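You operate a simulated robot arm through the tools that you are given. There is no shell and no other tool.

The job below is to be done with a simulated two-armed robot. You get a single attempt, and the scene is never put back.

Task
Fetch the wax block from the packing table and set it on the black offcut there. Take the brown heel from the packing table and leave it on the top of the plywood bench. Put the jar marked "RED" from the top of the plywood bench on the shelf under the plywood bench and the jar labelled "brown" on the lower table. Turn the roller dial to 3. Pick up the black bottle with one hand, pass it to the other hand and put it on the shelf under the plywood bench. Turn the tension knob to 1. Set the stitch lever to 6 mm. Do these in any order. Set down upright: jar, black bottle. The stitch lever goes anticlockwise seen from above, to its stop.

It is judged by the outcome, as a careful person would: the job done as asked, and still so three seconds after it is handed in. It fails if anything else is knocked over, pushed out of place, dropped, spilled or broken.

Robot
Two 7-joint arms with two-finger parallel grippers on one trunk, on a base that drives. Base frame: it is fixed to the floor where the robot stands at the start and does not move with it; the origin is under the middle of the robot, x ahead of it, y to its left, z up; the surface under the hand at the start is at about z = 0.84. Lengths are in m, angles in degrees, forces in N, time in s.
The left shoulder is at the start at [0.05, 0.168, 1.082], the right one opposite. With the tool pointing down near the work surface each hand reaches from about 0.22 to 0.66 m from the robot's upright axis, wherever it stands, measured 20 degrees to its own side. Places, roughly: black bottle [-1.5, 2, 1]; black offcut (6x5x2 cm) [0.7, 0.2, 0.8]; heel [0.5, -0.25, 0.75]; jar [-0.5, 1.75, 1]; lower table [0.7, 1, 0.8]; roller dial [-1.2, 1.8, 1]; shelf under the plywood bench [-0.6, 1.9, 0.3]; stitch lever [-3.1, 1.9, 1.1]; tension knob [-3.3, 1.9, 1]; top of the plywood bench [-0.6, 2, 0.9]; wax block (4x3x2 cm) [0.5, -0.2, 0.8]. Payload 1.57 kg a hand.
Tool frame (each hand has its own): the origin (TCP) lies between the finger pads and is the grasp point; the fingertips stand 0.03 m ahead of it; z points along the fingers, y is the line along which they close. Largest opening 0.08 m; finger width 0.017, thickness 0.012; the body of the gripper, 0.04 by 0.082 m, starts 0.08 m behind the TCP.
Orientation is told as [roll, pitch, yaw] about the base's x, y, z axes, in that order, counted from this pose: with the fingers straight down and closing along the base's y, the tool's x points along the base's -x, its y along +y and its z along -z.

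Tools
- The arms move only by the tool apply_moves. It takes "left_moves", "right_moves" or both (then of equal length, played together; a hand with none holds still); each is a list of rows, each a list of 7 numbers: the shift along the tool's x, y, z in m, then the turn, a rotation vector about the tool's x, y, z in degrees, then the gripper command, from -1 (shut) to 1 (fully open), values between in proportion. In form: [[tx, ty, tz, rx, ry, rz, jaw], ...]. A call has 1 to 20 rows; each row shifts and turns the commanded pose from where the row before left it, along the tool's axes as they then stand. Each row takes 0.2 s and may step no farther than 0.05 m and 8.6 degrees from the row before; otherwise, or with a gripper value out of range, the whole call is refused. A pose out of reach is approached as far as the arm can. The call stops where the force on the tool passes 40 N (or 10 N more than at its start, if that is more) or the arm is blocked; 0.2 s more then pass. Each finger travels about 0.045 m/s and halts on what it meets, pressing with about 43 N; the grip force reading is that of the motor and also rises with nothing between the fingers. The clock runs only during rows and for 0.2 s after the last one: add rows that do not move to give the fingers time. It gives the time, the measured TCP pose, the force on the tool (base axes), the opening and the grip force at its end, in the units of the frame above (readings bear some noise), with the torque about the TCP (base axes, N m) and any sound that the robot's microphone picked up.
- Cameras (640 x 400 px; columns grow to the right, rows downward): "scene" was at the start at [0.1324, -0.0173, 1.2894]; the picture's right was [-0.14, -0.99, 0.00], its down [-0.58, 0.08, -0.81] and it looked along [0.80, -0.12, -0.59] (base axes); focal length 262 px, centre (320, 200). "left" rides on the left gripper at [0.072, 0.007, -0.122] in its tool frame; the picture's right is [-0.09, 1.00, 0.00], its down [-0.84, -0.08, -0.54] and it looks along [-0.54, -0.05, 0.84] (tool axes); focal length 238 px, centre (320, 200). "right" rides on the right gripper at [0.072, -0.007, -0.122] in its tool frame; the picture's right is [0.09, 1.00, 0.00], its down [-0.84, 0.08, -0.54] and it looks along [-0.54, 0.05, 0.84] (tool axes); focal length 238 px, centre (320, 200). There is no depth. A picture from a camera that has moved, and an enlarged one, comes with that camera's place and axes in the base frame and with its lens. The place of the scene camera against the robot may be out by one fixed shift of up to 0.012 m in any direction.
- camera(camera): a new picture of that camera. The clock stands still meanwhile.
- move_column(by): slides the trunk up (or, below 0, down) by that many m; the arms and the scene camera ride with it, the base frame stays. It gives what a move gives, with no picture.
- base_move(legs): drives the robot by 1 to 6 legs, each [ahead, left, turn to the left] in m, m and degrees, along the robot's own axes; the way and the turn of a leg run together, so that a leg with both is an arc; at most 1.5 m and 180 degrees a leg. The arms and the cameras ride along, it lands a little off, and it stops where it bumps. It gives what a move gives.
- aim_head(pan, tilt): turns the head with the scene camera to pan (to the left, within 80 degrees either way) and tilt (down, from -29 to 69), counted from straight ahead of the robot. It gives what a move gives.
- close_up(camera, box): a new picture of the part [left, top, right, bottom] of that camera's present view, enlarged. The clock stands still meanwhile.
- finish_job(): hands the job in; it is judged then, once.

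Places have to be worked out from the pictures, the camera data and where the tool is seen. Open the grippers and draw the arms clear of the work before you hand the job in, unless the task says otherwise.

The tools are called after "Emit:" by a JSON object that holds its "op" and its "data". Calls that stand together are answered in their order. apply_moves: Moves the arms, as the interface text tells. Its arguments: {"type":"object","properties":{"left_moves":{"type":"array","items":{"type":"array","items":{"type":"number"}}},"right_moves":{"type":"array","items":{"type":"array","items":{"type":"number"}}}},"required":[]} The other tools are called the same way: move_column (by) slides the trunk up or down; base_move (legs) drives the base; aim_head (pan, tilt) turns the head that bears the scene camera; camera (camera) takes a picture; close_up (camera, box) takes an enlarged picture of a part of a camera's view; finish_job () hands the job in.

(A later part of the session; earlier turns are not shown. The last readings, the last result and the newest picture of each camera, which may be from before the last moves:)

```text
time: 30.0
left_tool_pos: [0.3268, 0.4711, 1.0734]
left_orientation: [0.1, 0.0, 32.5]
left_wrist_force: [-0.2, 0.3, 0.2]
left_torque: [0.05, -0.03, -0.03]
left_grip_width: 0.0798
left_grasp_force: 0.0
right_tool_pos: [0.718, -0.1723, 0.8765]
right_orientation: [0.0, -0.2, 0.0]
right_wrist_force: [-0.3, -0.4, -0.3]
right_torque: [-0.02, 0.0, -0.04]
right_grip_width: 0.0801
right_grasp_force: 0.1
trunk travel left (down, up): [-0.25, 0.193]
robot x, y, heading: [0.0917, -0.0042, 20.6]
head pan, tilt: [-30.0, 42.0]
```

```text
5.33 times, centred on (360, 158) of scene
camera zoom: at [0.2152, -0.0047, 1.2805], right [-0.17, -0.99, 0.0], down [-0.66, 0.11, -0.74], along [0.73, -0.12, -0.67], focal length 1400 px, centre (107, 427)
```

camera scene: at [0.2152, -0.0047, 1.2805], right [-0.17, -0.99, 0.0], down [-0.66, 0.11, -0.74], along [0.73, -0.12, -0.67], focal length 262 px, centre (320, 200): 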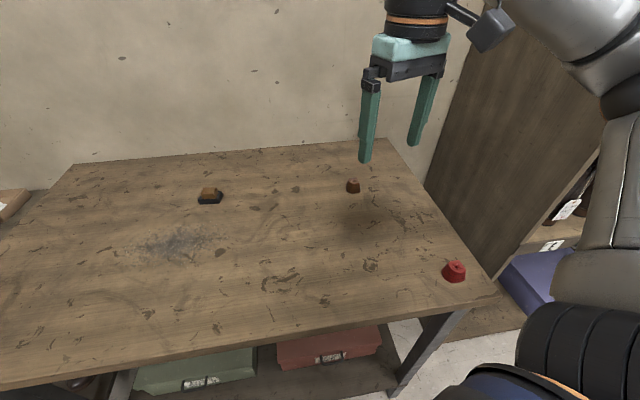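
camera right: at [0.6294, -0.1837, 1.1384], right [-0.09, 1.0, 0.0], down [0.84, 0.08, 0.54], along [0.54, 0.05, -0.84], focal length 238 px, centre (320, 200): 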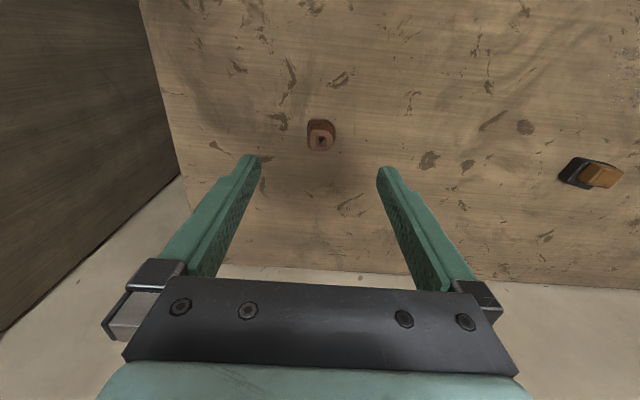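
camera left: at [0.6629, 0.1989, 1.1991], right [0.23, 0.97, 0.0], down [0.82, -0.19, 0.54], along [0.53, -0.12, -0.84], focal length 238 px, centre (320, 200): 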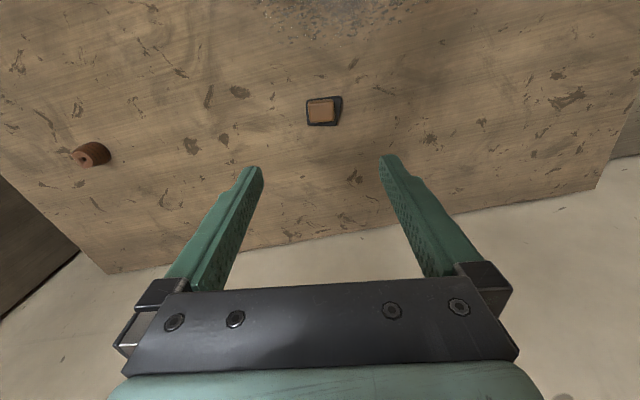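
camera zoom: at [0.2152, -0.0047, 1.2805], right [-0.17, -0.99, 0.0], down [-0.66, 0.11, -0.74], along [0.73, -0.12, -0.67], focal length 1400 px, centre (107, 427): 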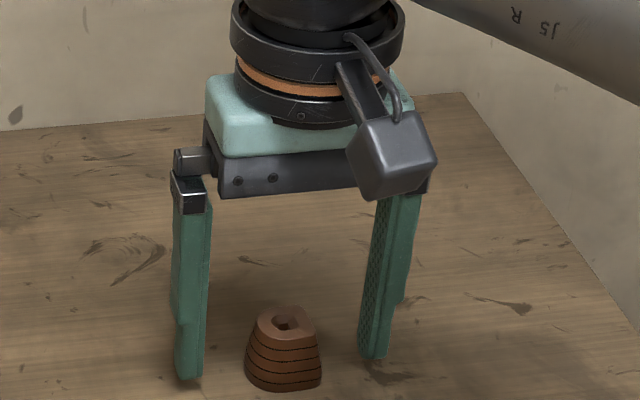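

The heel is centred between the fingers. I close and lift.

Emit:
{"op": "apply_moves", "data": {"right_moves": [[0, 0, 0, 0, 0, 0, -0.6], [0, 0, 0, 0, 0, 0, -0.6], [0, 0, 0, 0, 0, 0, -0.6], [0, 0, 0, 0, 0, 0, -0.6], [0, 0, 0, 0, 0, 0, -0.6], [0, 0, -0.02, 0, 0, 0, -0.6], [0, 0, -0.04, 0, 0, 0, -0.6], [0, 0, -0.04, 0, 0, 0, -0.6], [0, 0, -0.04, 0, 0, 0, -0.6]]}}

Emit:
{"op": "camera", "data": {"camera": "right"}}

Emit:
{"op": "camera", "data": {"camera": "scene"}}

```text
time: 32.0
left_tool_pos: [0.3282, 0.4713, 1.0734]
left_orientation: [0.0, 0.0, 32.3]
left_wrist_force: [-0.8, -0.1, -0.9]
left_torque: [-0.03, 0.04, 0.0]
left_grip_width: 0.0803
left_grasp_force: 0.0
right_tool_pos: [0.717, -0.1717, 1.0164]
right_orientation: [-0.1, -0.1, 0.1]
right_wrist_force: [0.1, -0.2, 0.2]
right_torque: [-0.02, 0.0, 0.01]
right_grip_width: 0.0338
right_grasp_force: 41.4
trunk travel left (down, up): [-0.25, 0.193]
robot x, y, heading: [0.0928, -0.0033, 20.5]
head pan, tilt: [-30.0, 42.0]
```

```text
taken
camera right: at [0.6464, -0.1781, 1.1384], right [-0.09, 1.0, 0.0], down [0.84, 0.08, 0.54], along [0.54, 0.05, -0.84], focal length 238 px, centre (320, 200)
```

right: 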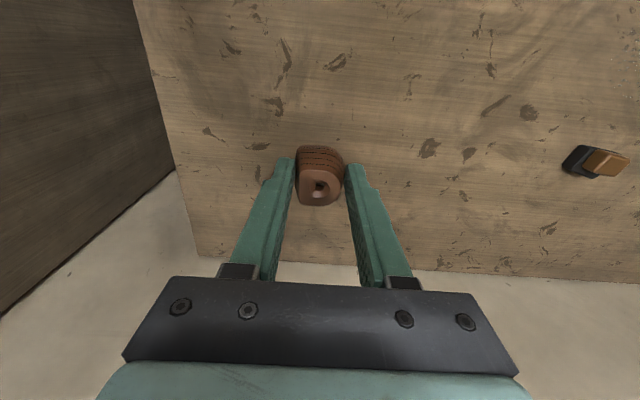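

```text
taken
camera scene: at [0.215, -0.0045, 1.2805], right [-0.17, -0.99, 0.0], down [-0.66, 0.11, -0.74], along [0.73, -0.12, -0.67], focal length 262 px, centre (320, 200)
```

scene: 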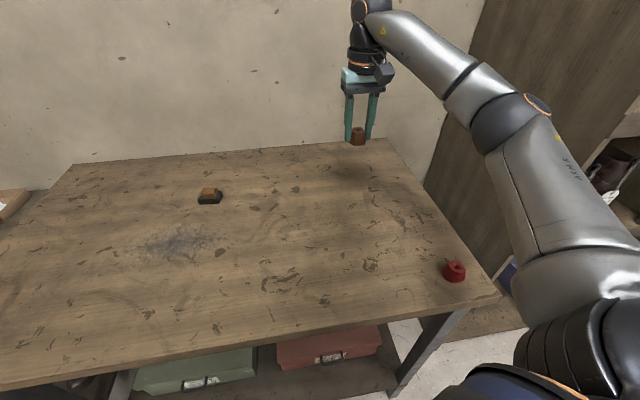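

Heel is held. I retract the right arm toward the body and align it with the robot's heading, before driving to the bench.

Emit:
{"op": "apply_moves", "data": {"right_moves": [[0.0388, 0.0198, -0.012, 0, 0, 0, -0.6], [0.0388, 0.0198, -0.012, 0, 0, 0, -0.6], [0.0388, 0.0198, -0.012, 0, 0, 0, -0.6], [0.0388, 0.0198, -0.012, 0, 0, 0, -0.6], [0.0388, 0.0198, -0.012, 0, 0, 0, -0.6], [0, 0, 0, 0, 0, -6.8, -0.6], [0, 0, 0, 0, 0, -6.8, -0.6], [0, 0, 0, 0, 0, -6.8, -0.6]], "left_moves": [[0, 0, 0, 0, 0, 0, 1], [0, 0, 0, 0, 0, 0, 1], [0, 0, 0, 0, 0, 0, 1], [0, 0, 0, 0, 0, 0, 1], [0, 0, 0, 0, 0, 0, 1], [0, 0, 0, 0, 0, 6, 1], [0, 0, 0, 0, 0, 6, 1], [0, 0, 0, 0, 0, 0, 1]]}}

Emit:
{"op": "base_move", "data": {"legs": [[-0.35, 0, 0], [0, 0, 69.5]]}}

Emit:
{"op": "aim_head", "data": {"pan": 0, "tilt": 20}}

Emit:
{"op": "camera", "data": {"camera": "scene"}}

```text
time: 33.8
left_tool_pos: [0.3267, 0.4704, 1.0742]
left_orientation: [-0.1, -0.1, 20.3]
left_wrist_force: [-0.1, 0.1, -0.3]
left_torque: [0.0, 0.02, 0.02]
left_grip_width: 0.0799
left_grasp_force: 0.0
right_tool_pos: [0.5238, -0.0726, 1.0763]
right_orientation: [0.0, 0.0, 20.6]
right_wrist_force: [0.4, 0.6, 0.0]
right_torque: [0.02, 0.03, -0.04]
right_grip_width: 0.0337
right_grasp_force: 41.4
trunk travel left (down, up): [-0.25, 0.193]
robot x, y, heading: [0.092, -0.0021, 20.3]
head pan, tilt: [-30.0, 42.0]
```

```text
time: 39.1
left_tool_pos: [-0.6026, 0.2608, 1.0736]
left_orientation: [0.0, 0.0, 90.4]
left_wrist_force: [-0.6, 0.3, 0.0]
left_torque: [-0.03, -0.02, 0.0]
left_grip_width: 0.0802
left_grasp_force: 0.0
right_tool_pos: [-0.0218, 0.2587, 1.0772]
right_orientation: [0.0, 0.0, 90.5]
right_wrist_force: [-0.5, -0.3, -0.7]
right_torque: [0.0, -0.03, 0.02]
right_grip_width: 0.0336
right_grasp_force: 41.6
trunk travel left (down, up): [-0.25, 0.193]
robot x, y, heading: [-0.244, -0.1252, 90.3]
head pan, tilt: [-30.0, 42.0]
```

```text
time: 40.1
left_tool_pos: [-0.6019, 0.2617, 1.0735]
left_orientation: [0.0, 0.0, 90.5]
left_wrist_force: [-0.8, 0.1, 0.4]
left_torque: [-0.01, 0.0, 0.0]
left_grip_width: 0.0799
left_grasp_force: 0.2
right_tool_pos: [-0.0213, 0.2605, 1.0775]
right_orientation: [0.0, 0.0, 90.5]
right_wrist_force: [0.7, -0.1, -0.5]
right_torque: [0.03, -0.01, 0.0]
right_grip_width: 0.0338
right_grasp_force: 41.1
trunk travel left (down, up): [-0.25, 0.193]
robot x, y, heading: [-0.2378, -0.1228, 90.1]
head pan, tilt: [0.0, 20.0]
```

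```text
taken
camera scene: at [-0.2353, 0.0057, 1.3148], right [1.0, 0.01, 0.0], down [0.0, -0.34, -0.94], along [-0.01, 0.94, -0.34], focal length 262 px, centre (320, 200)
```

scene: 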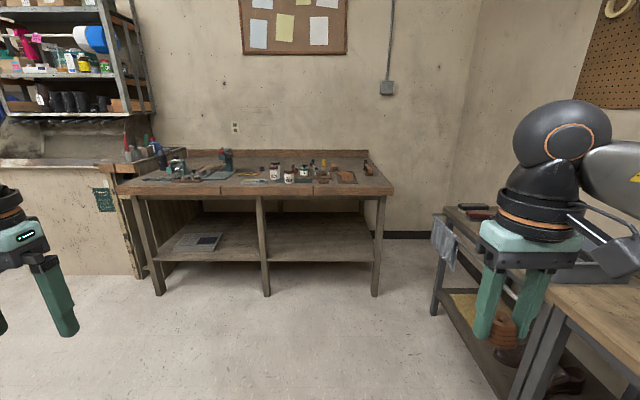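

I can see the bench, its shelf and the lower table. I zoom into the bench items.

Emit:
{"op": "close_up", "data": {"camera": "scene", "box": [100, 125, 260, 225]}}

Emit:
{"op": "close_up", "data": {"camera": "scene", "box": [240, 135, 400, 235]}}

Emit:
{"op": "aim_head", "data": {"pan": -50, "tilt": 35}}

Emit:
{"op": "camera", "data": {"camera": "scene"}}

Emit:
{"op": "aim_head", "data": {"pan": 45, "tilt": 15}}

Emit:
{"op": "camera", "data": {"camera": "scene"}}

```text
4.00 times, centred on (180, 175) of scene
camera zoom: at [-0.2353, 0.0057, 1.3148], right [1.0, 0.01, 0.0], down [0.0, -0.34, -0.94], along [-0.01, 0.94, -0.34], focal length 1050 px, centre (880, 300)
```

zoom: 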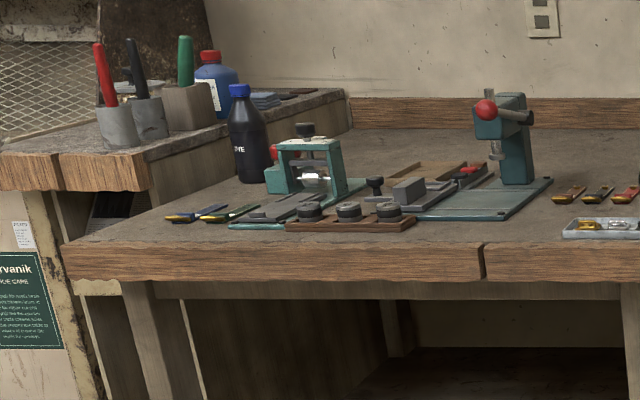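

```text
4.00 times, centred on (320, 185) of scene
camera zoom: at [-0.2353, 0.0057, 1.3148], right [1.0, 0.01, 0.0], down [0.0, -0.34, -0.94], along [-0.01, 0.94, -0.34], focal length 1050 px, centre (320, 260)
```

zoom: 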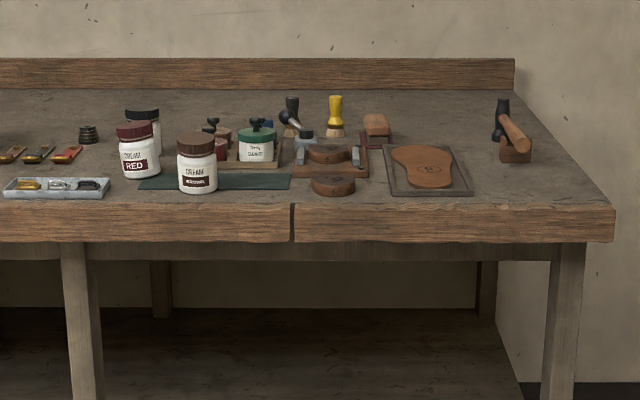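

```text
time: 41.3
left_tool_pos: [-0.6016, 0.2606, 1.0738]
left_orientation: [-0.1, 0.0, 90.4]
left_wrist_force: [-0.6, -0.2, -0.3]
left_torque: [-0.01, 0.04, 0.0]
left_grip_width: 0.0804
left_grasp_force: 0.1
right_tool_pos: [-0.0217, 0.2603, 1.0759]
right_orientation: [0.0, 0.0, 90.5]
right_wrist_force: [-0.4, 0.3, 0.2]
right_torque: [0.0, -0.02, 0.02]
right_grip_width: 0.0336
right_grasp_force: 41.1
trunk travel left (down, up): [-0.25, 0.193]
robot x, y, heading: [-0.2368, -0.12, 90.4]
head pan, tilt: [-50.0, 35.0]
```

```text
taken
camera scene: at [-0.1676, -0.0303, 1.291], right [0.65, -0.76, 0.0], down [-0.44, -0.37, -0.82], along [0.62, 0.53, -0.57], focal length 262 px, centre (320, 200)
```

scene: 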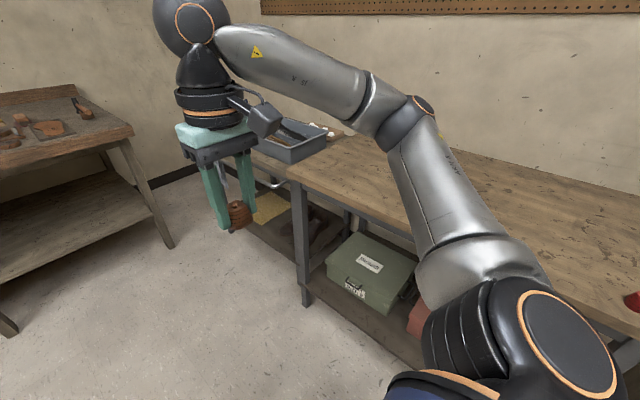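

```text
time: 43.0
left_tool_pos: [-0.6012, 0.2607, 1.0733]
left_orientation: [0.0, -0.1, 90.5]
left_wrist_force: [1.0, -0.2, -0.7]
left_torque: [-0.01, -0.02, 0.0]
left_grip_width: 0.0802
left_grasp_force: 0.0
right_tool_pos: [-0.0224, 0.2602, 1.0758]
right_orientation: [0.0, -0.1, 90.6]
right_wrist_force: [-0.2, -0.6, 0.0]
right_torque: [0.0, -0.02, 0.02]
right_grip_width: 0.0336
right_grasp_force: 41.1
trunk travel left (down, up): [-0.25, 0.193]
robot x, y, heading: [-0.2412, -0.1178, 90.2]
head pan, tilt: [45.0, 15.0]
```

```text
taken
camera scene: at [-0.3011, -0.0218, 1.323], right [0.7, 0.71, 0.0], down [0.18, -0.18, -0.97], along [-0.69, 0.68, -0.26], focal length 262 px, centre (320, 200)
```

scene: 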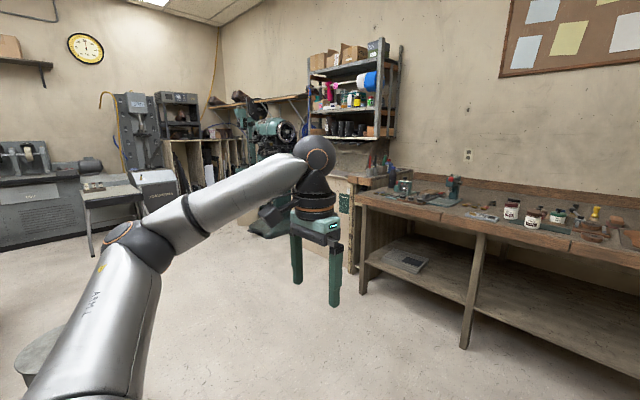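

The jars: RED (dark-red lid), BROWN (brown lid), plus others behind; the teal roller with the black bottle is on the left of the bench. I drive 1.0 m toward the bench and look again.

Emit:
{"op": "base_move", "data": {"legs": [[1.0, 0, 0]]}}

Emit:
{"op": "aim_head", "data": {"pan": 0, "tilt": 40}}

Emit:
{"op": "camera", "data": {"camera": "scene"}}

Emit:
{"op": "camera", "data": {"camera": "left"}}

Emit:
{"op": "camera", "data": {"camera": "right"}}

```text
time: 48.2
left_tool_pos: [-0.6088, 1.2568, 1.0737]
left_orientation: [0.0, 0.0, 90.5]
left_wrist_force: [-0.4, 0.1, 0.1]
left_torque: [-0.04, 0.0, -0.02]
left_grip_width: 0.08
left_grasp_force: 0.1
right_tool_pos: [-0.0301, 1.2559, 1.076]
right_orientation: [0.0, 0.0, 90.5]
right_wrist_force: [-0.1, 0.1, -0.5]
right_torque: [-0.02, 0.0, -0.04]
right_grip_width: 0.0336
right_grasp_force: 41.8
trunk travel left (down, up): [-0.25, 0.193]
robot x, y, heading: [-0.2474, 0.8713, 90.3]
head pan, tilt: [45.0, 15.0]
```

```text
time: 49.3
left_tool_pos: [-0.6091, 1.2561, 1.0721]
left_orientation: [-0.1, 0.0, 90.5]
left_wrist_force: [-1.1, -0.1, 0.2]
left_torque: [0.0, 0.03, 0.0]
left_grip_width: 0.08
left_grasp_force: 0.1
right_tool_pos: [-0.0297, 1.2546, 1.0769]
right_orientation: [0.0, 0.0, 90.4]
right_wrist_force: [0.1, -0.5, -1.3]
right_torque: [-0.02, 0.02, 0.01]
right_grip_width: 0.0337
right_grasp_force: 41.1
trunk travel left (down, up): [-0.25, 0.193]
robot x, y, heading: [-0.2481, 0.8727, 90.5]
head pan, tilt: [0.0, 40.0]
```

```text
taken
camera scene: at [-0.2428, 0.9933, 1.2835], right [1.0, 0.01, 0.0], down [0.01, -0.64, -0.77], along [-0.01, 0.77, -0.64], focal length 262 px, centre (320, 200)
```

scene: 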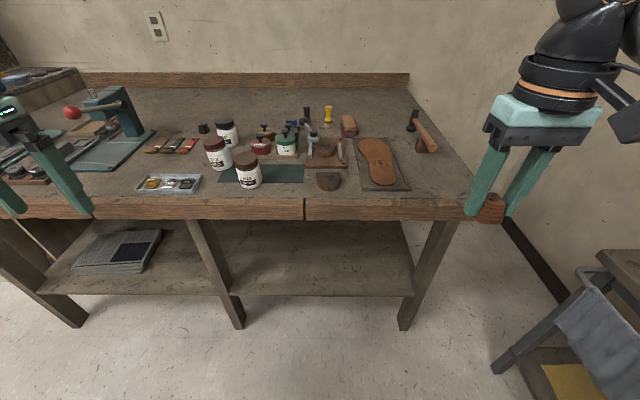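

```text
taken
camera left: at [-0.6157, 1.1844, 1.1973], right [-1.0, 0.08, 0.0], down [0.07, 0.84, 0.54], along [0.05, 0.54, -0.84], focal length 238 px, centre (320, 200)
```

left: 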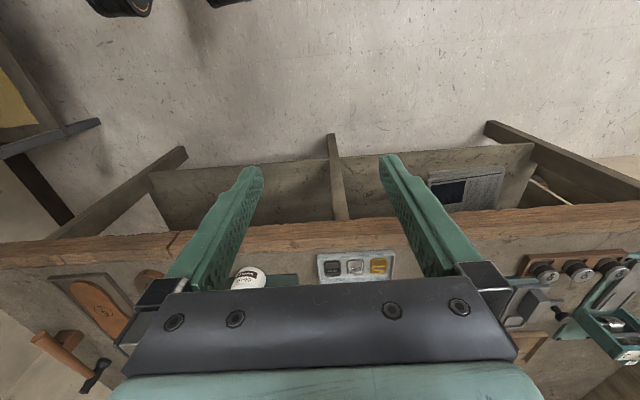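

```text
taken
camera right: at [-0.0217, 1.1833, 1.1983], right [-0.99, -0.1, 0.0], down [-0.09, 0.84, 0.54], along [-0.05, 0.54, -0.84], focal length 238 px, centre (320, 200)
```

right: 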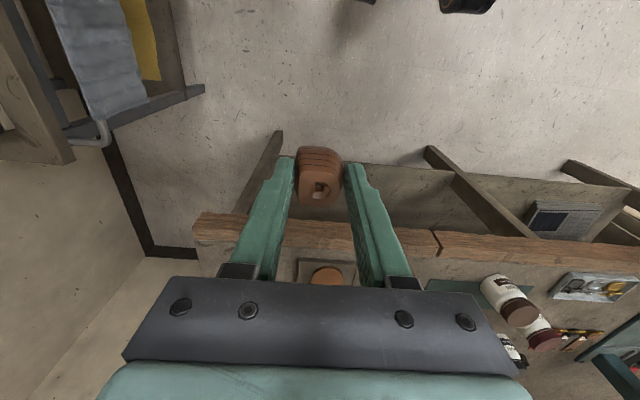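

I want a precise bench-top height, so I zoom on the front-edge crack and the right end from this position.

Emit:
{"op": "close_up", "data": {"camera": "scene", "box": [200, 100, 360, 225]}}

Emit:
{"op": "close_up", "data": {"camera": "scene", "box": [340, 90, 500, 215]}}

Emit:
{"op": "close_up", "data": {"camera": "scene", "box": [0, 60, 210, 225]}}

Emit:
{"op": "close_up", "data": {"camera": "right", "box": [380, 200, 540, 300]}}

```text
3.20 times, centred on (280, 162) of scene
camera zoom: at [-0.2428, 0.9933, 1.2835], right [1.0, 0.01, 0.0], down [0.01, -0.64, -0.77], along [-0.01, 0.77, -0.64], focal length 840 px, centre (448, 320)
```

zoom: 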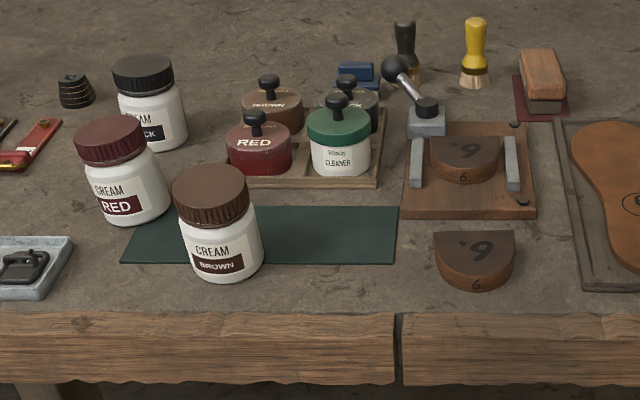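

```text
3.20 times, centred on (420, 152) of scene
camera zoom: at [-0.2428, 0.9933, 1.2835], right [1.0, 0.01, 0.0], down [0.01, -0.64, -0.77], along [-0.01, 0.77, -0.64], focal length 840 px, centre (0, 352)
```

zoom: 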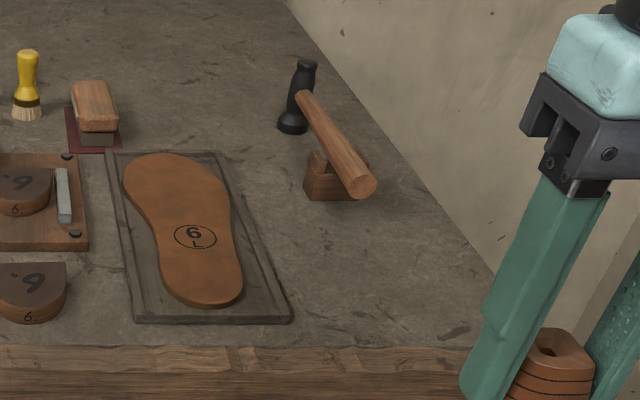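

```text
2.42 times, centred on (105, 142) of scene
camera zoom: at [-0.2428, 0.9933, 1.2835], right [1.0, 0.01, 0.0], down [0.01, -0.64, -0.77], along [-0.01, 0.77, -0.64], focal length 636 px, centre (841, 339)
```

zoom: 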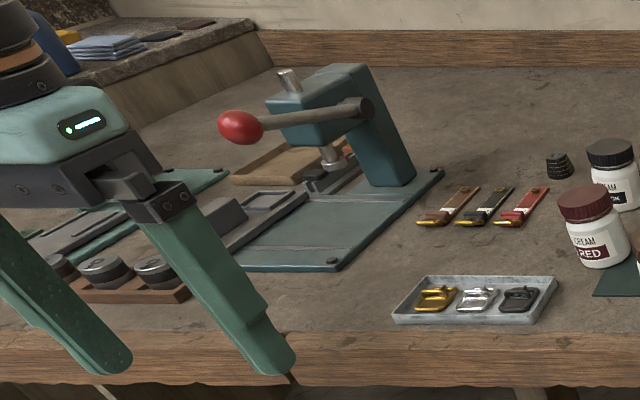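

```text
4.00 times, centred on (460, 250) of right
camera zoom: at [-0.0217, 1.1833, 1.1983], right [-0.99, -0.1, 0.0], down [-0.09, 0.84, 0.54], along [-0.05, 0.54, -0.84], focal length 953 px, centre (-240, 0)
```

zoom: 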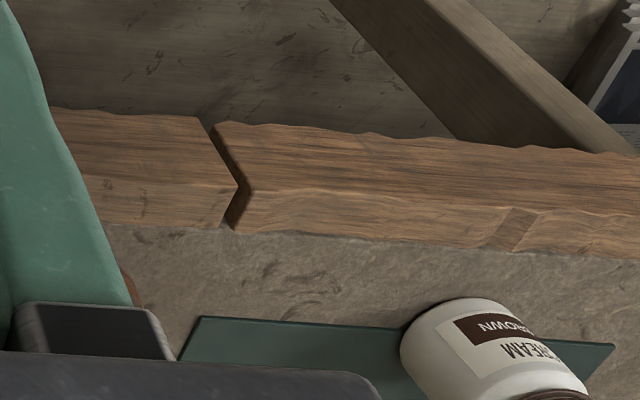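

Bench top is about z≈0.86 with its front edge at y≈1.515. A free spot for the heel is near [0.085, 1.61], between the sole tray and the right end; I drive forward 0.26 m.

Emit:
{"op": "base_move", "data": {"legs": [[0.26, 0, 0]]}}

Emit:
{"op": "aim_head", "data": {"pan": -25, "tilt": 50}}

Emit:
{"op": "camera", "data": {"camera": "scene"}}

Emit:
{"op": "camera", "data": {"camera": "right"}}

```text
time: 51.1
left_tool_pos: [-0.6107, 1.5143, 1.0735]
left_orientation: [0.1, 0.0, 90.4]
left_wrist_force: [1.3, 0.4, 0.0]
left_torque: [-0.04, 0.01, -0.04]
left_grip_width: 0.0797
left_grasp_force: 0.1
right_tool_pos: [-0.032, 1.5124, 1.0759]
right_orientation: [0.1, 0.0, 90.5]
right_wrist_force: [-0.3, -0.6, -0.8]
right_torque: [-0.01, 0.02, 0.0]
right_grip_width: 0.0335
right_grasp_force: 41.5
trunk travel left (down, up): [-0.25, 0.193]
robot x, y, heading: [-0.2492, 1.1303, 90.3]
head pan, tilt: [0.0, 40.0]
```

```text
time: 52.0
left_tool_pos: [-0.6107, 1.515, 1.0734]
left_orientation: [0.0, 0.0, 90.4]
left_wrist_force: [-0.4, -0.1, -0.7]
left_torque: [-0.03, 0.0, 0.02]
left_grip_width: 0.0798
left_grasp_force: 0.1
right_tool_pos: [-0.0317, 1.5125, 1.0768]
right_orientation: [0.0, 0.0, 90.5]
right_wrist_force: [0.4, -0.6, -0.3]
right_torque: [0.0, 0.0, -0.03]
right_grip_width: 0.0335
right_grasp_force: 41.6
trunk travel left (down, up): [-0.25, 0.193]
robot x, y, heading: [-0.2479, 1.1309, 90.3]
head pan, tilt: [-25.0, 50.0]
```

```text
taken
camera scene: at [-0.2116, 1.2353, 1.2693], right [0.91, -0.42, 0.0], down [-0.32, -0.7, -0.64], along [0.27, 0.58, -0.77], focal length 262 px, centre (320, 200)
```

scene: 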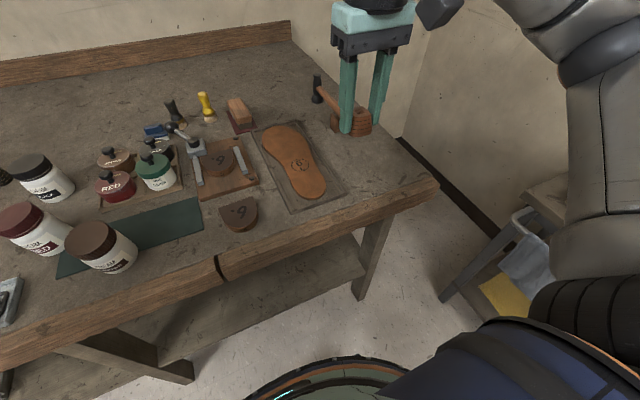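

```text
taken
camera right: at [-0.0228, 1.4398, 1.1983], right [-0.99, -0.1, 0.0], down [-0.08, 0.84, 0.54], along [-0.05, 0.54, -0.84], focal length 238 px, centre (320, 200)
```

right: 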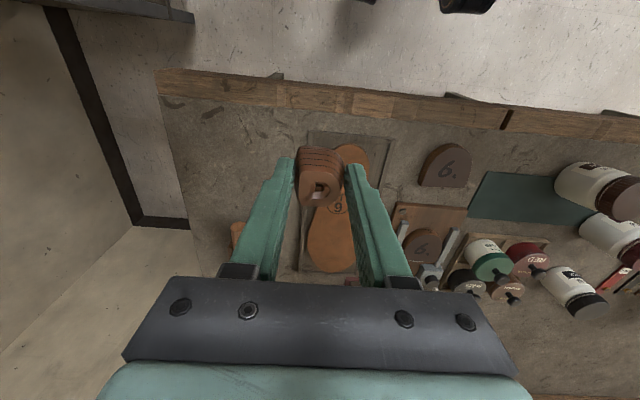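

I move the right hand over [0.085, 1.59] and lower to ~1.5 cm above the bench.

Emit:
{"op": "apply_moves", "data": {"right_moves": [[-0.0191, -0.0294, 0, 0, 0, 0, -0.6], [-0.0191, -0.0294, 0, 0, 0, 0, -0.6], [-0.0191, -0.0294, 0, 0, 0, 0, -0.6], [-0.0191, -0.0294, 0, 0, 0, 0, -0.6], [0, 0, 0.04, 0, 0, 0, -0.6], [0, 0, 0.04, 0, 0, 0, -0.6], [0, 0, 0.04, 0, 0, 0, -0.6], [0, 0, 0.035, 0, 0, 0, -0.6], [0, 0, 0, 0, 0, 0, -0.6]]}}

Emit:
{"op": "camera", "data": {"camera": "right"}}

Emit:
{"op": "camera", "data": {"camera": "scene"}}

```text
time: 54.0
left_tool_pos: [-0.6106, 1.5145, 1.0735]
left_orientation: [0.0, 0.1, 90.5]
left_wrist_force: [-0.5, -0.6, -1.0]
left_torque: [0.0, -0.01, 0.01]
left_grip_width: 0.0799
left_grasp_force: 0.0
right_tool_pos: [0.0856, 1.5894, 0.9208]
right_orientation: [0.1, -0.1, 90.4]
right_wrist_force: [0.1, -0.1, -1.1]
right_torque: [-0.01, -0.02, -0.01]
right_grip_width: 0.0335
right_grasp_force: 41.5
trunk travel left (down, up): [-0.25, 0.193]
robot x, y, heading: [-0.2535, 1.128, 90.2]
head pan, tilt: [-25.0, 50.0]
```

```text
taken
camera right: at [0.0945, 1.5169, 1.043], right [-1.0, -0.1, 0.0], down [-0.08, 0.84, 0.54], along [-0.05, 0.54, -0.84], focal length 238 px, centre (320, 200)
```

right: 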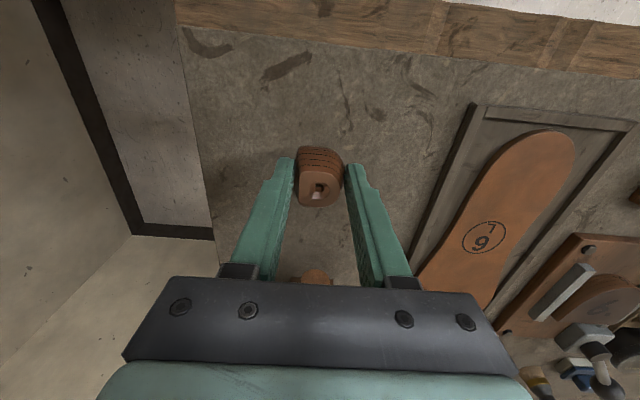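

```text
taken
camera scene: at [-0.2116, 1.2352, 1.2693], right [0.91, -0.42, 0.0], down [-0.32, -0.7, -0.64], along [0.27, 0.58, -0.77], focal length 262 px, centre (320, 200)
```

scene: 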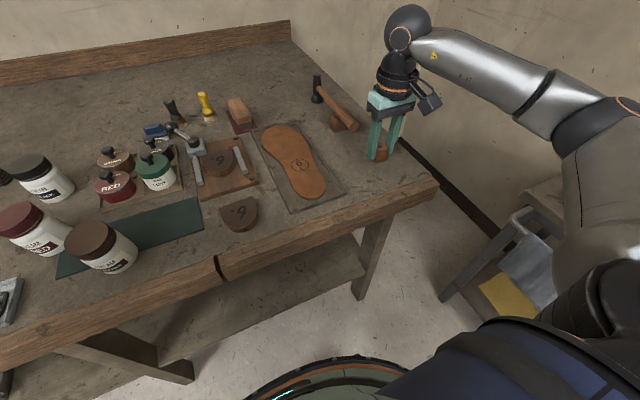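

Clear spot beneath the heel. I lower in small steps until contact.

Emit:
{"op": "apply_moves", "data": {"right_moves": [[0, 0, 0.006, 0, 0, 0, -0.6], [0, 0, 0.006, 0, 0, 0, -0.6], [0, 0, 0, 0, 0, 0, -0.6]]}}

Emit:
{"op": "close_up", "data": {"camera": "scene", "box": [320, 110, 448, 190]}}

```text
time: 54.8
left_tool_pos: [-0.6101, 1.515, 1.0743]
left_orientation: [0.0, 0.0, 90.4]
left_wrist_force: [-0.5, 0.0, 0.4]
left_torque: [-0.01, -0.02, 0.04]
left_grip_width: 0.0799
left_grasp_force: 0.1
right_tool_pos: [0.0855, 1.5889, 0.9097]
right_orientation: [-0.1, 0.0, 90.4]
right_wrist_force: [-0.8, -0.1, -0.5]
right_torque: [0.02, -0.01, -0.02]
right_grip_width: 0.0337
right_grasp_force: 41.4
trunk travel left (down, up): [-0.25, 0.193]
robot x, y, heading: [-0.2492, 1.1293, 90.5]
head pan, tilt: [-25.0, 50.0]
```

```text
5.00 times, centred on (384, 150) of scene
camera zoom: at [-0.2116, 1.2352, 1.2692], right [0.91, -0.42, 0.0], down [-0.32, -0.7, -0.64], along [0.27, 0.58, -0.77], focal length 1312 px, centre (0, 450)
```

zoom: 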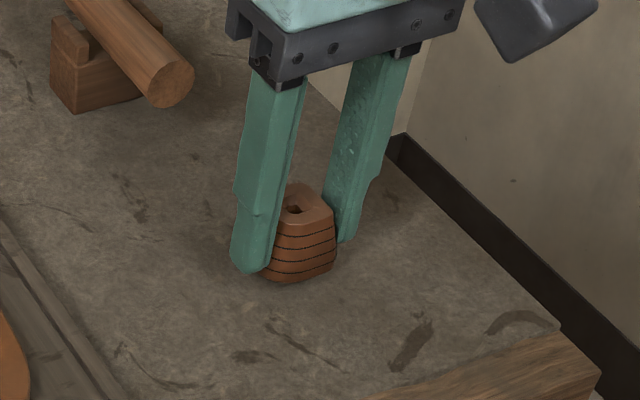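

Looks close to the surface; continuing in 3 mm steps with force checks.

Emit:
{"op": "apply_moves", "data": {"right_moves": [[0, 0, 0.003, 0, 0, 0, -0.6], [0, 0, 0.003, 0, 0, 0, -0.6], [0, 0, 0, 0, 0, 0, -0.6]]}}

```text
time: 55.6
left_tool_pos: [-0.6096, 1.5142, 1.0734]
left_orientation: [0.1, 0.0, 90.4]
left_wrist_force: [0.3, 0.8, 0.4]
left_torque: [0.0, -0.01, 0.0]
left_grip_width: 0.0801
left_grasp_force: 0.1
right_tool_pos: [0.0855, 1.5897, 0.9031]
right_orientation: [0.1, 0.0, 90.4]
right_wrist_force: [1.0, -0.8, -0.1]
right_torque: [0.02, -0.03, 0.02]
right_grip_width: 0.0336
right_grasp_force: 41.8
trunk travel left (down, up): [-0.25, 0.193]
robot x, y, heading: [-0.2482, 1.1273, 90.3]
head pan, tilt: [-25.0, 50.0]
```

No contact yet; continuing.

Emit:
{"op": "apply_moves", "data": {"right_moves": [[0, 0, 0.002, 0, 0, 0, -0.6], [0, 0, 0.002, 0, 0, 0, -0.6], [0, 0, 0, 0, 0, 0, -0.6]]}}

Emit:
{"op": "close_up", "data": {"camera": "scene", "box": [320, 110, 448, 190]}}

```text
time: 56.4
left_tool_pos: [-0.6104, 1.5147, 1.0742]
left_orientation: [0.0, 0.1, 90.3]
left_wrist_force: [-1.1, -0.8, 0.0]
left_torque: [0.02, 0.0, 0.04]
left_grip_width: 0.0797
left_grasp_force: 0.0
right_tool_pos: [0.0858, 1.5897, 0.9001]
right_orientation: [0.0, 0.0, 90.4]
right_wrist_force: [-0.4, 0.1, -0.4]
right_torque: [0.0, 0.01, -0.01]
right_grip_width: 0.0334
right_grasp_force: 42.1
trunk travel left (down, up): [-0.25, 0.193]
robot x, y, heading: [-0.2478, 1.132, 90.3]
head pan, tilt: [-25.0, 50.0]
```

```text
5.00 times, centred on (384, 150) of scene
camera zoom: at [-0.2116, 1.2352, 1.2692], right [0.91, -0.42, 0.0], down [-0.32, -0.7, -0.64], along [0.27, 0.58, -0.77], focal length 1312 px, centre (0, 450)
```

zoom: 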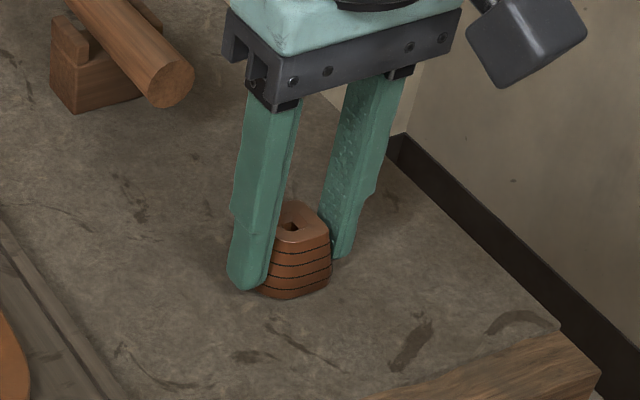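

Emit:
{"op": "apply_moves", "data": {"right_moves": [[0, 0, 0.002, 0, 0, 0, -0.6], [0, 0, 0.002, 0, 0, 0, -0.6], [0, 0, 0, 0, 0, 0, -0.6]]}}

```text
time: 57.2
left_tool_pos: [-0.6103, 1.514, 1.0734]
left_orientation: [0.2, 0.1, 90.4]
left_wrist_force: [-0.5, -0.1, 0.8]
left_torque: [0.02, 0.03, 0.0]
left_grip_width: 0.08
left_grasp_force: 0.1
right_tool_pos: [0.0858, 1.5894, 0.8964]
right_orientation: [0.0, -0.1, 90.4]
right_wrist_force: [0.7, -0.9, 3.4]
right_torque: [-0.08, -0.04, -0.01]
right_grip_width: 0.0332
right_grasp_force: 42.1
trunk travel left (down, up): [-0.25, 0.193]
robot x, y, heading: [-0.2485, 1.1298, 90.2]
head pan, tilt: [-25.0, 50.0]
```

Contact at TCP 0.896, so the bench top is at z≈0.86. I release and rise straight up.

Emit:
{"op": "apply_moves", "data": {"right_moves": [[0, 0, 0, 0, 0, 0, 0.0], [0, 0, 0, 0, 0, 0, 0.4], [0, 0, 0, 0, 0, 0, 0.4], [0, 0, 0, 0, 0, 0, 0.4], [0, 0, -0.03, 0, 0, 0, 0.4], [0, 0, -0.05, 0, 0, 0, 0.4], [0, 0, -0.05, 0, 0, 0, 0.8], [0, 0, -0.05, 0, 0, 0, 1]]}}

Emit:
{"op": "camera", "data": {"camera": "scene"}}

Emit:
{"op": "camera", "data": {"camera": "right"}}

```text
time: 59.0
left_tool_pos: [-0.6111, 1.5139, 1.0742]
left_orientation: [0.1, 0.0, 90.4]
left_wrist_force: [0.4, 0.1, 0.0]
left_torque: [-0.02, 0.01, 0.0]
left_grip_width: 0.0799
left_grasp_force: 0.0
right_tool_pos: [0.0853, 1.5893, 1.0766]
right_orientation: [0.0, -0.2, 90.4]
right_wrist_force: [0.7, 0.7, 0.1]
right_torque: [0.0, -0.03, -0.02]
right_grip_width: 0.0802
right_grasp_force: 0.1
trunk travel left (down, up): [-0.25, 0.193]
robot x, y, heading: [-0.2483, 1.1286, 90.4]
head pan, tilt: [-25.0, 50.0]
```

```text
taken
camera scene: at [-0.212, 1.2349, 1.2692], right [0.91, -0.42, 0.0], down [-0.32, -0.7, -0.64], along [0.27, 0.58, -0.77], focal length 262 px, centre (320, 200)
```

scene: 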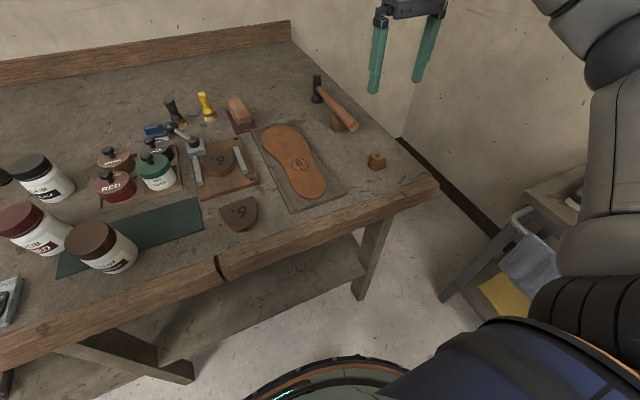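

```text
taken
camera right: at [0.0938, 1.5168, 1.1983], right [-1.0, -0.1, 0.0], down [-0.08, 0.84, 0.54], along [-0.05, 0.54, -0.84], focal length 238 px, centre (320, 200)
```

right: 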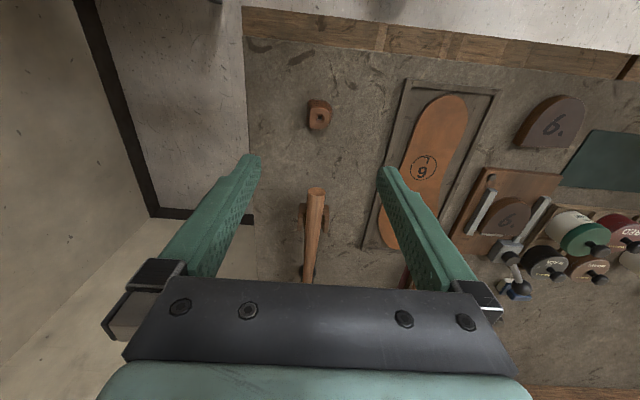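

Heel placed well. Now I look at the jars.

Emit:
{"op": "aim_head", "data": {"pan": 10, "tilt": 45}}

Emit:
{"op": "camera", "data": {"camera": "scene"}}

Emit:
{"op": "close_up", "data": {"camera": "scene", "box": [190, 100, 350, 200]}}

Emit:
{"op": "camera", "data": {"camera": "left"}}

```text
time: 60.0
left_tool_pos: [-0.6104, 1.5141, 1.075]
left_orientation: [0.0, 0.1, 90.3]
left_wrist_force: [0.5, -0.5, -0.3]
left_torque: [0.02, -0.02, 0.0]
left_grip_width: 0.0801
left_grasp_force: 0.0
right_tool_pos: [0.0856, 1.59, 1.0752]
right_orientation: [0.1, 0.0, 90.4]
right_wrist_force: [-0.1, -0.1, -0.3]
right_torque: [0.0, 0.01, 0.02]
right_grip_width: 0.0799
right_grasp_force: 0.0
trunk travel left (down, up): [-0.25, 0.193]
robot x, y, heading: [-0.2497, 1.1341, 90.4]
head pan, tilt: [10.0, 45.0]
```

```text
taken
camera scene: at [-0.2582, 1.2453, 1.2762], right [0.98, 0.18, 0.0], down [0.13, -0.7, -0.71], along [-0.13, 0.7, -0.71], focal length 262 px, centre (320, 200)
```

scene: 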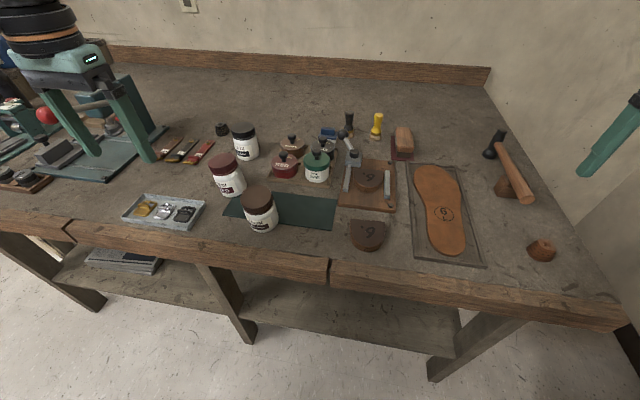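

```text
4.00 times, centred on (270, 150) of scene
camera zoom: at [-0.2582, 1.2453, 1.2762], right [0.98, 0.18, 0.0], down [0.13, -0.7, -0.71], along [-0.13, 0.7, -0.71], focal length 1050 px, centre (520, 400)
```

zoom: 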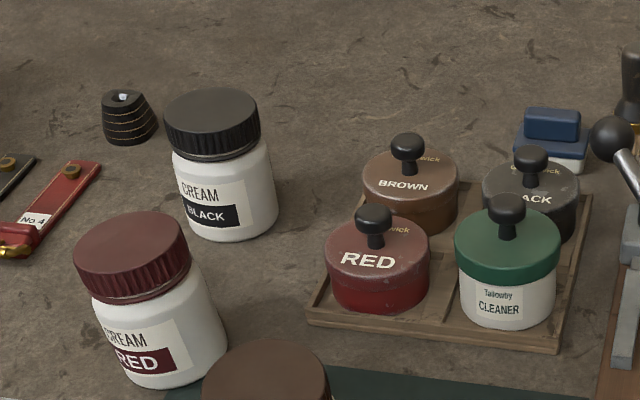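

```text
taken
camera left: at [-0.6168, 1.4421, 1.1974], right [-1.0, 0.09, 0.0], down [0.07, 0.84, 0.54], along [0.05, 0.54, -0.84], focal length 238 px, centre (320, 200)
```

left: 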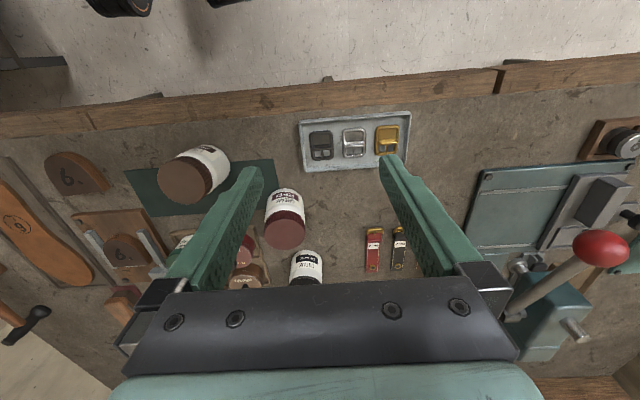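

The CREAM RED jar is near [-0.54, 1.648] and BROWN near [-0.43, 1.56], about 9 cm tall. I'll tilt the left hand 45° forward (so it can later reach under the bench) and bring it to a pre-grasp in front of the RED jar.

Emit:
{"op": "apply_moves", "data": {"left_moves": [[0, 0, 0, 0, -7.5, 0, 1], [0, 0, 0, 0, -7.5, 0, 1], [0, 0, 0, 0, -7.5, 0, 1], [0, 0, 0, 0, -7.5, 0, 1], [0, 0, 0, 0, -7.5, 0, 1], [0, 0, 0, 0, -7.5, 0, 1], [0.0111, -0.0217, 0.0337, 0, 0, 0, 1], [0.0111, -0.0217, 0.0337, 0, 0, 0, 1], [0.0111, -0.0217, 0.0337, 0, 0, 0, 1], [0, 0, 0, 0, 0, 0, 1]]}}

Emit:
{"op": "camera", "data": {"camera": "left"}}

Emit:
{"op": "camera", "data": {"camera": "scene"}}

```text
time: 62.2
left_tool_pos: [-0.545, 1.5616, 0.9799]
left_orientation: [0.1, -45.1, 90.4]
left_wrist_force: [-0.2, -0.7, -0.8]
left_torque: [-0.01, -0.03, 0.01]
left_grip_width: 0.0804
left_grasp_force: 0.1
right_tool_pos: [0.0863, 1.5896, 1.0751]
right_orientation: [-0.1, 0.0, 90.5]
right_wrist_force: [0.6, 0.3, 0.1]
right_torque: [0.04, 0.04, -0.01]
right_grip_width: 0.0802
right_grasp_force: 0.0
trunk travel left (down, up): [-0.25, 0.193]
robot x, y, heading: [-0.2514, 1.1317, 90.5]
head pan, tilt: [10.0, 45.0]
```

```text
taken
camera left: at [-0.5516, 1.4247, 1.0166], right [-1.0, 0.06, 0.06], down [0.08, 0.21, 0.98], along [0.04, 0.98, -0.21], focal length 238 px, centre (320, 200)
```

left: 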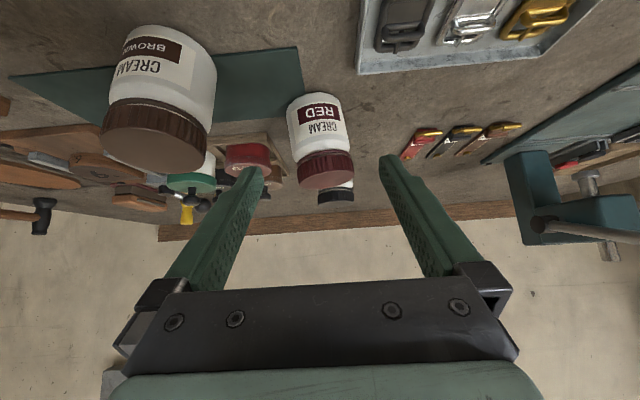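

```text
taken
camera scene: at [-0.2583, 1.2452, 1.2762], right [0.98, 0.18, 0.0], down [0.13, -0.7, -0.71], along [-0.13, 0.7, -0.71], focal length 262 px, centre (320, 200)
```

scene: 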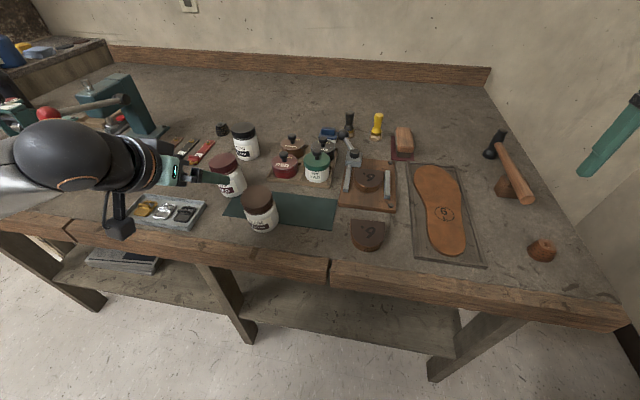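

I zoom on the RED jar in the left-hand camera to centre precisely.

Emit:
{"op": "close_up", "data": {"camera": "left", "box": [256, 80, 416, 220]}}

Emit:
{"op": "close_up", "data": {"camera": "scene", "box": [170, 120, 290, 240]}}

```text
2.86 times, centred on (336, 150) of left
camera zoom: at [-0.5516, 1.4247, 1.0166], right [-1.0, 0.06, 0.06], down [0.08, 0.21, 0.98], along [0.04, 0.98, -0.21], focal length 681 px, centre (274, 343)
```

zoom: 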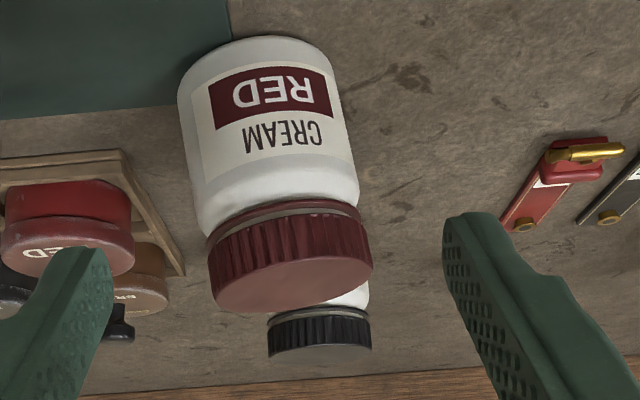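

```text
3.33 times, centred on (230, 180) of scene
camera zoom: at [-0.2583, 1.2452, 1.2762], right [0.98, 0.18, 0.0], down [0.13, -0.7, -0.71], along [-0.13, 0.7, -0.71], focal length 875 px, centre (620, 267)
```

zoom: 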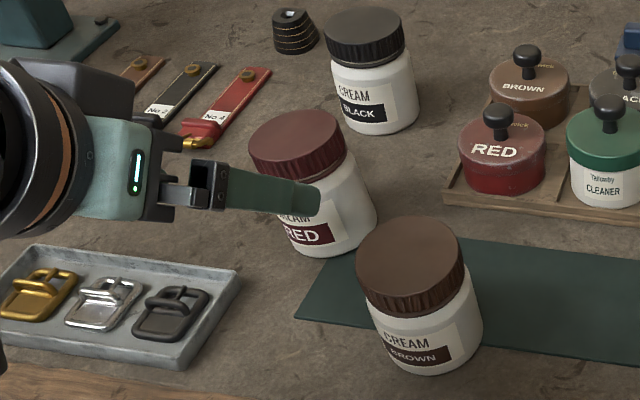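

The jar's axis lies at about x=-0.543, y≈1.652, diameter ~6 cm. I advance along the tool axis to straddle the body.

Emit:
{"op": "apply_moves", "data": {"left_moves": [[-0.0013, -0.0005, 0.0306, 0, 0, 0, 1], [-0.0013, -0.0005, 0.0306, 0, 0, 0, 1], [-0.0013, -0.0005, 0.0306, 0, 0, 0, 1], [0, 0, 0, 0, 0, 0, 1]]}}

Emit:
{"op": "camera", "data": {"camera": "left"}}

Emit:
{"op": "close_up", "data": {"camera": "scene", "box": [170, 120, 290, 240]}}

```text
time: 63.2
left_tool_pos: [-0.5446, 1.6305, 0.9156]
left_orientation: [0.0, -45.0, 90.4]
left_wrist_force: [-0.6, 0.2, 0.2]
left_torque: [0.0, 0.02, 0.01]
left_grip_width: 0.0799
left_grasp_force: 0.0
right_tool_pos: [0.0872, 1.5894, 1.077]
right_orientation: [0.0, 0.1, 90.5]
right_wrist_force: [-0.2, -0.6, -0.2]
right_torque: [-0.03, -0.01, -0.01]
right_grip_width: 0.0803
right_grasp_force: 0.2
trunk travel left (down, up): [-0.25, 0.193]
robot x, y, heading: [-0.2524, 1.1298, 90.3]
head pan, tilt: [10.0, 45.0]
```

```text
taken
camera left: at [-0.5507, 1.4933, 0.9531], right [-1.0, 0.06, 0.07], down [0.08, 0.21, 0.97], along [0.04, 0.98, -0.21], focal length 238 px, centre (320, 200)
```

left: 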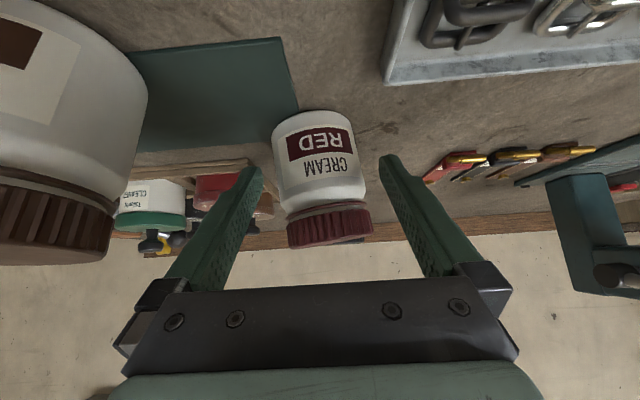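

```text
3.33 times, centred on (230, 180) of scene
camera zoom: at [-0.2583, 1.2452, 1.2762], right [0.98, 0.18, 0.0], down [0.13, -0.7, -0.71], along [-0.13, 0.7, -0.71], focal length 875 px, centre (620, 267)
```

zoom: 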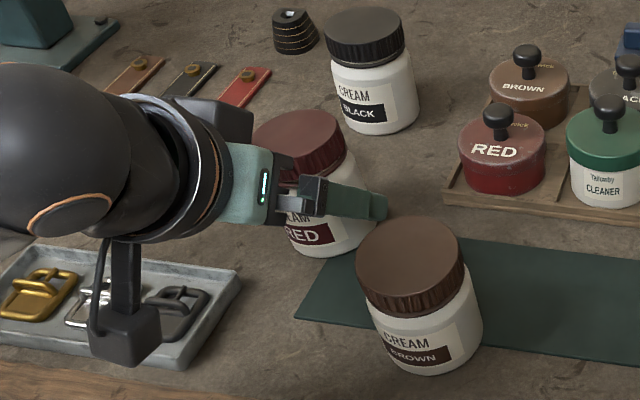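

Emit:
{"op": "close_up", "data": {"camera": "left", "box": [230, 90, 410, 260]}}

```text
2.35 times, centred on (320, 175) of left
camera zoom: at [-0.5507, 1.4933, 0.9531], right [-1.0, 0.06, 0.07], down [0.08, 0.21, 0.97], along [0.04, 0.98, -0.21], focal length 561 px, centre (320, 259)
```

zoom: 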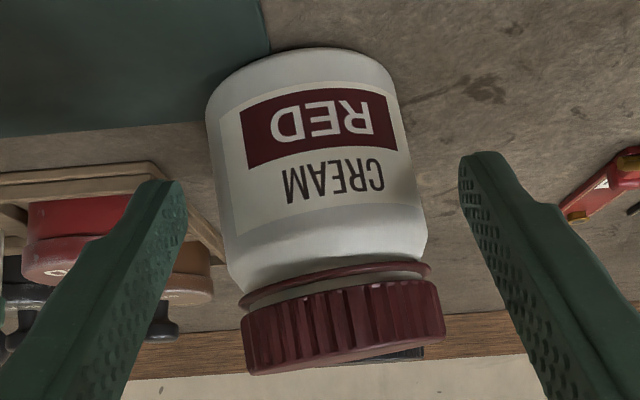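

The jar is well centred between the fingers (about 1 cm margin each side). I go the last 3 cm, close and lift.

Emit:
{"op": "apply_moves", "data": {"left_moves": [[-0.0021, -0.001, 0.0153, 0, 0, 0, 1], [-0.0021, -0.001, 0.0152, 0, 0, 0, 1], [0, 0, 0, 0, 0, 0, 1], [0, 0, 0, 0, 0, 0, -0.2], [0, 0, 0, 0, 0, 0, -0.2], [0, 0, 0, 0, 0, 0, -0.2], [0, 0, 0, 0, 0, 0, -0.2], [0, 0, 0, 0, 0, 0, -0.2]]}}

Emit:
{"op": "camera", "data": {"camera": "left"}}

Emit:
{"op": "close_up", "data": {"camera": "scene", "box": [170, 120, 290, 240]}}

```text
time: 65.0
left_tool_pos: [-0.5424, 1.6541, 0.8973]
left_orientation: [0.0, -45.0, 90.4]
left_wrist_force: [0.8, -0.1, -0.4]
left_torque: [0.0, -0.05, 0.0]
left_grip_width: 0.0593
left_grasp_force: 43.1
right_tool_pos: [0.0858, 1.5904, 1.0768]
right_orientation: [-0.1, 0.0, 90.4]
right_wrist_force: [0.7, -0.6, 0.2]
right_torque: [0.01, 0.0, 0.01]
right_grip_width: 0.0801
right_grasp_force: 0.0
trunk travel left (down, up): [-0.25, 0.193]
robot x, y, heading: [-0.2467, 1.1293, 90.2]
head pan, tilt: [10.0, 45.0]
```

```text
taken
camera left: at [-0.5489, 1.5173, 0.9349], right [-1.0, 0.06, 0.07], down [0.08, 0.21, 0.97], along [0.04, 0.98, -0.21], focal length 238 px, centre (320, 200)
```

left: 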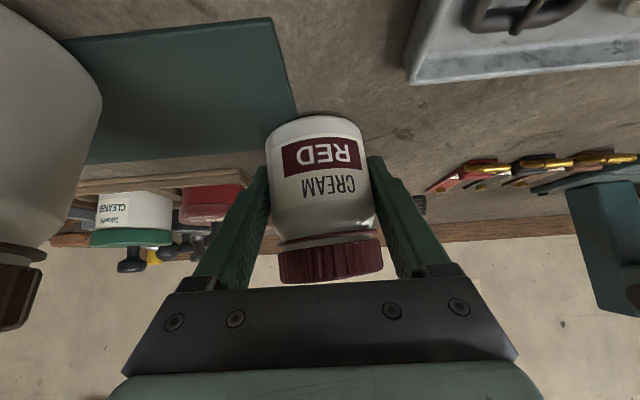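

```text
3.33 times, centred on (230, 180) of scene
camera zoom: at [-0.2582, 1.2453, 1.2761], right [0.98, 0.18, 0.0], down [0.13, -0.7, -0.71], along [-0.13, 0.7, -0.71], focal length 875 px, centre (620, 267)
```

zoom: 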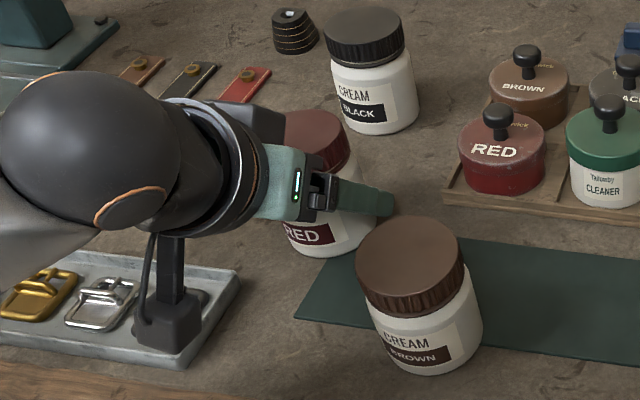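

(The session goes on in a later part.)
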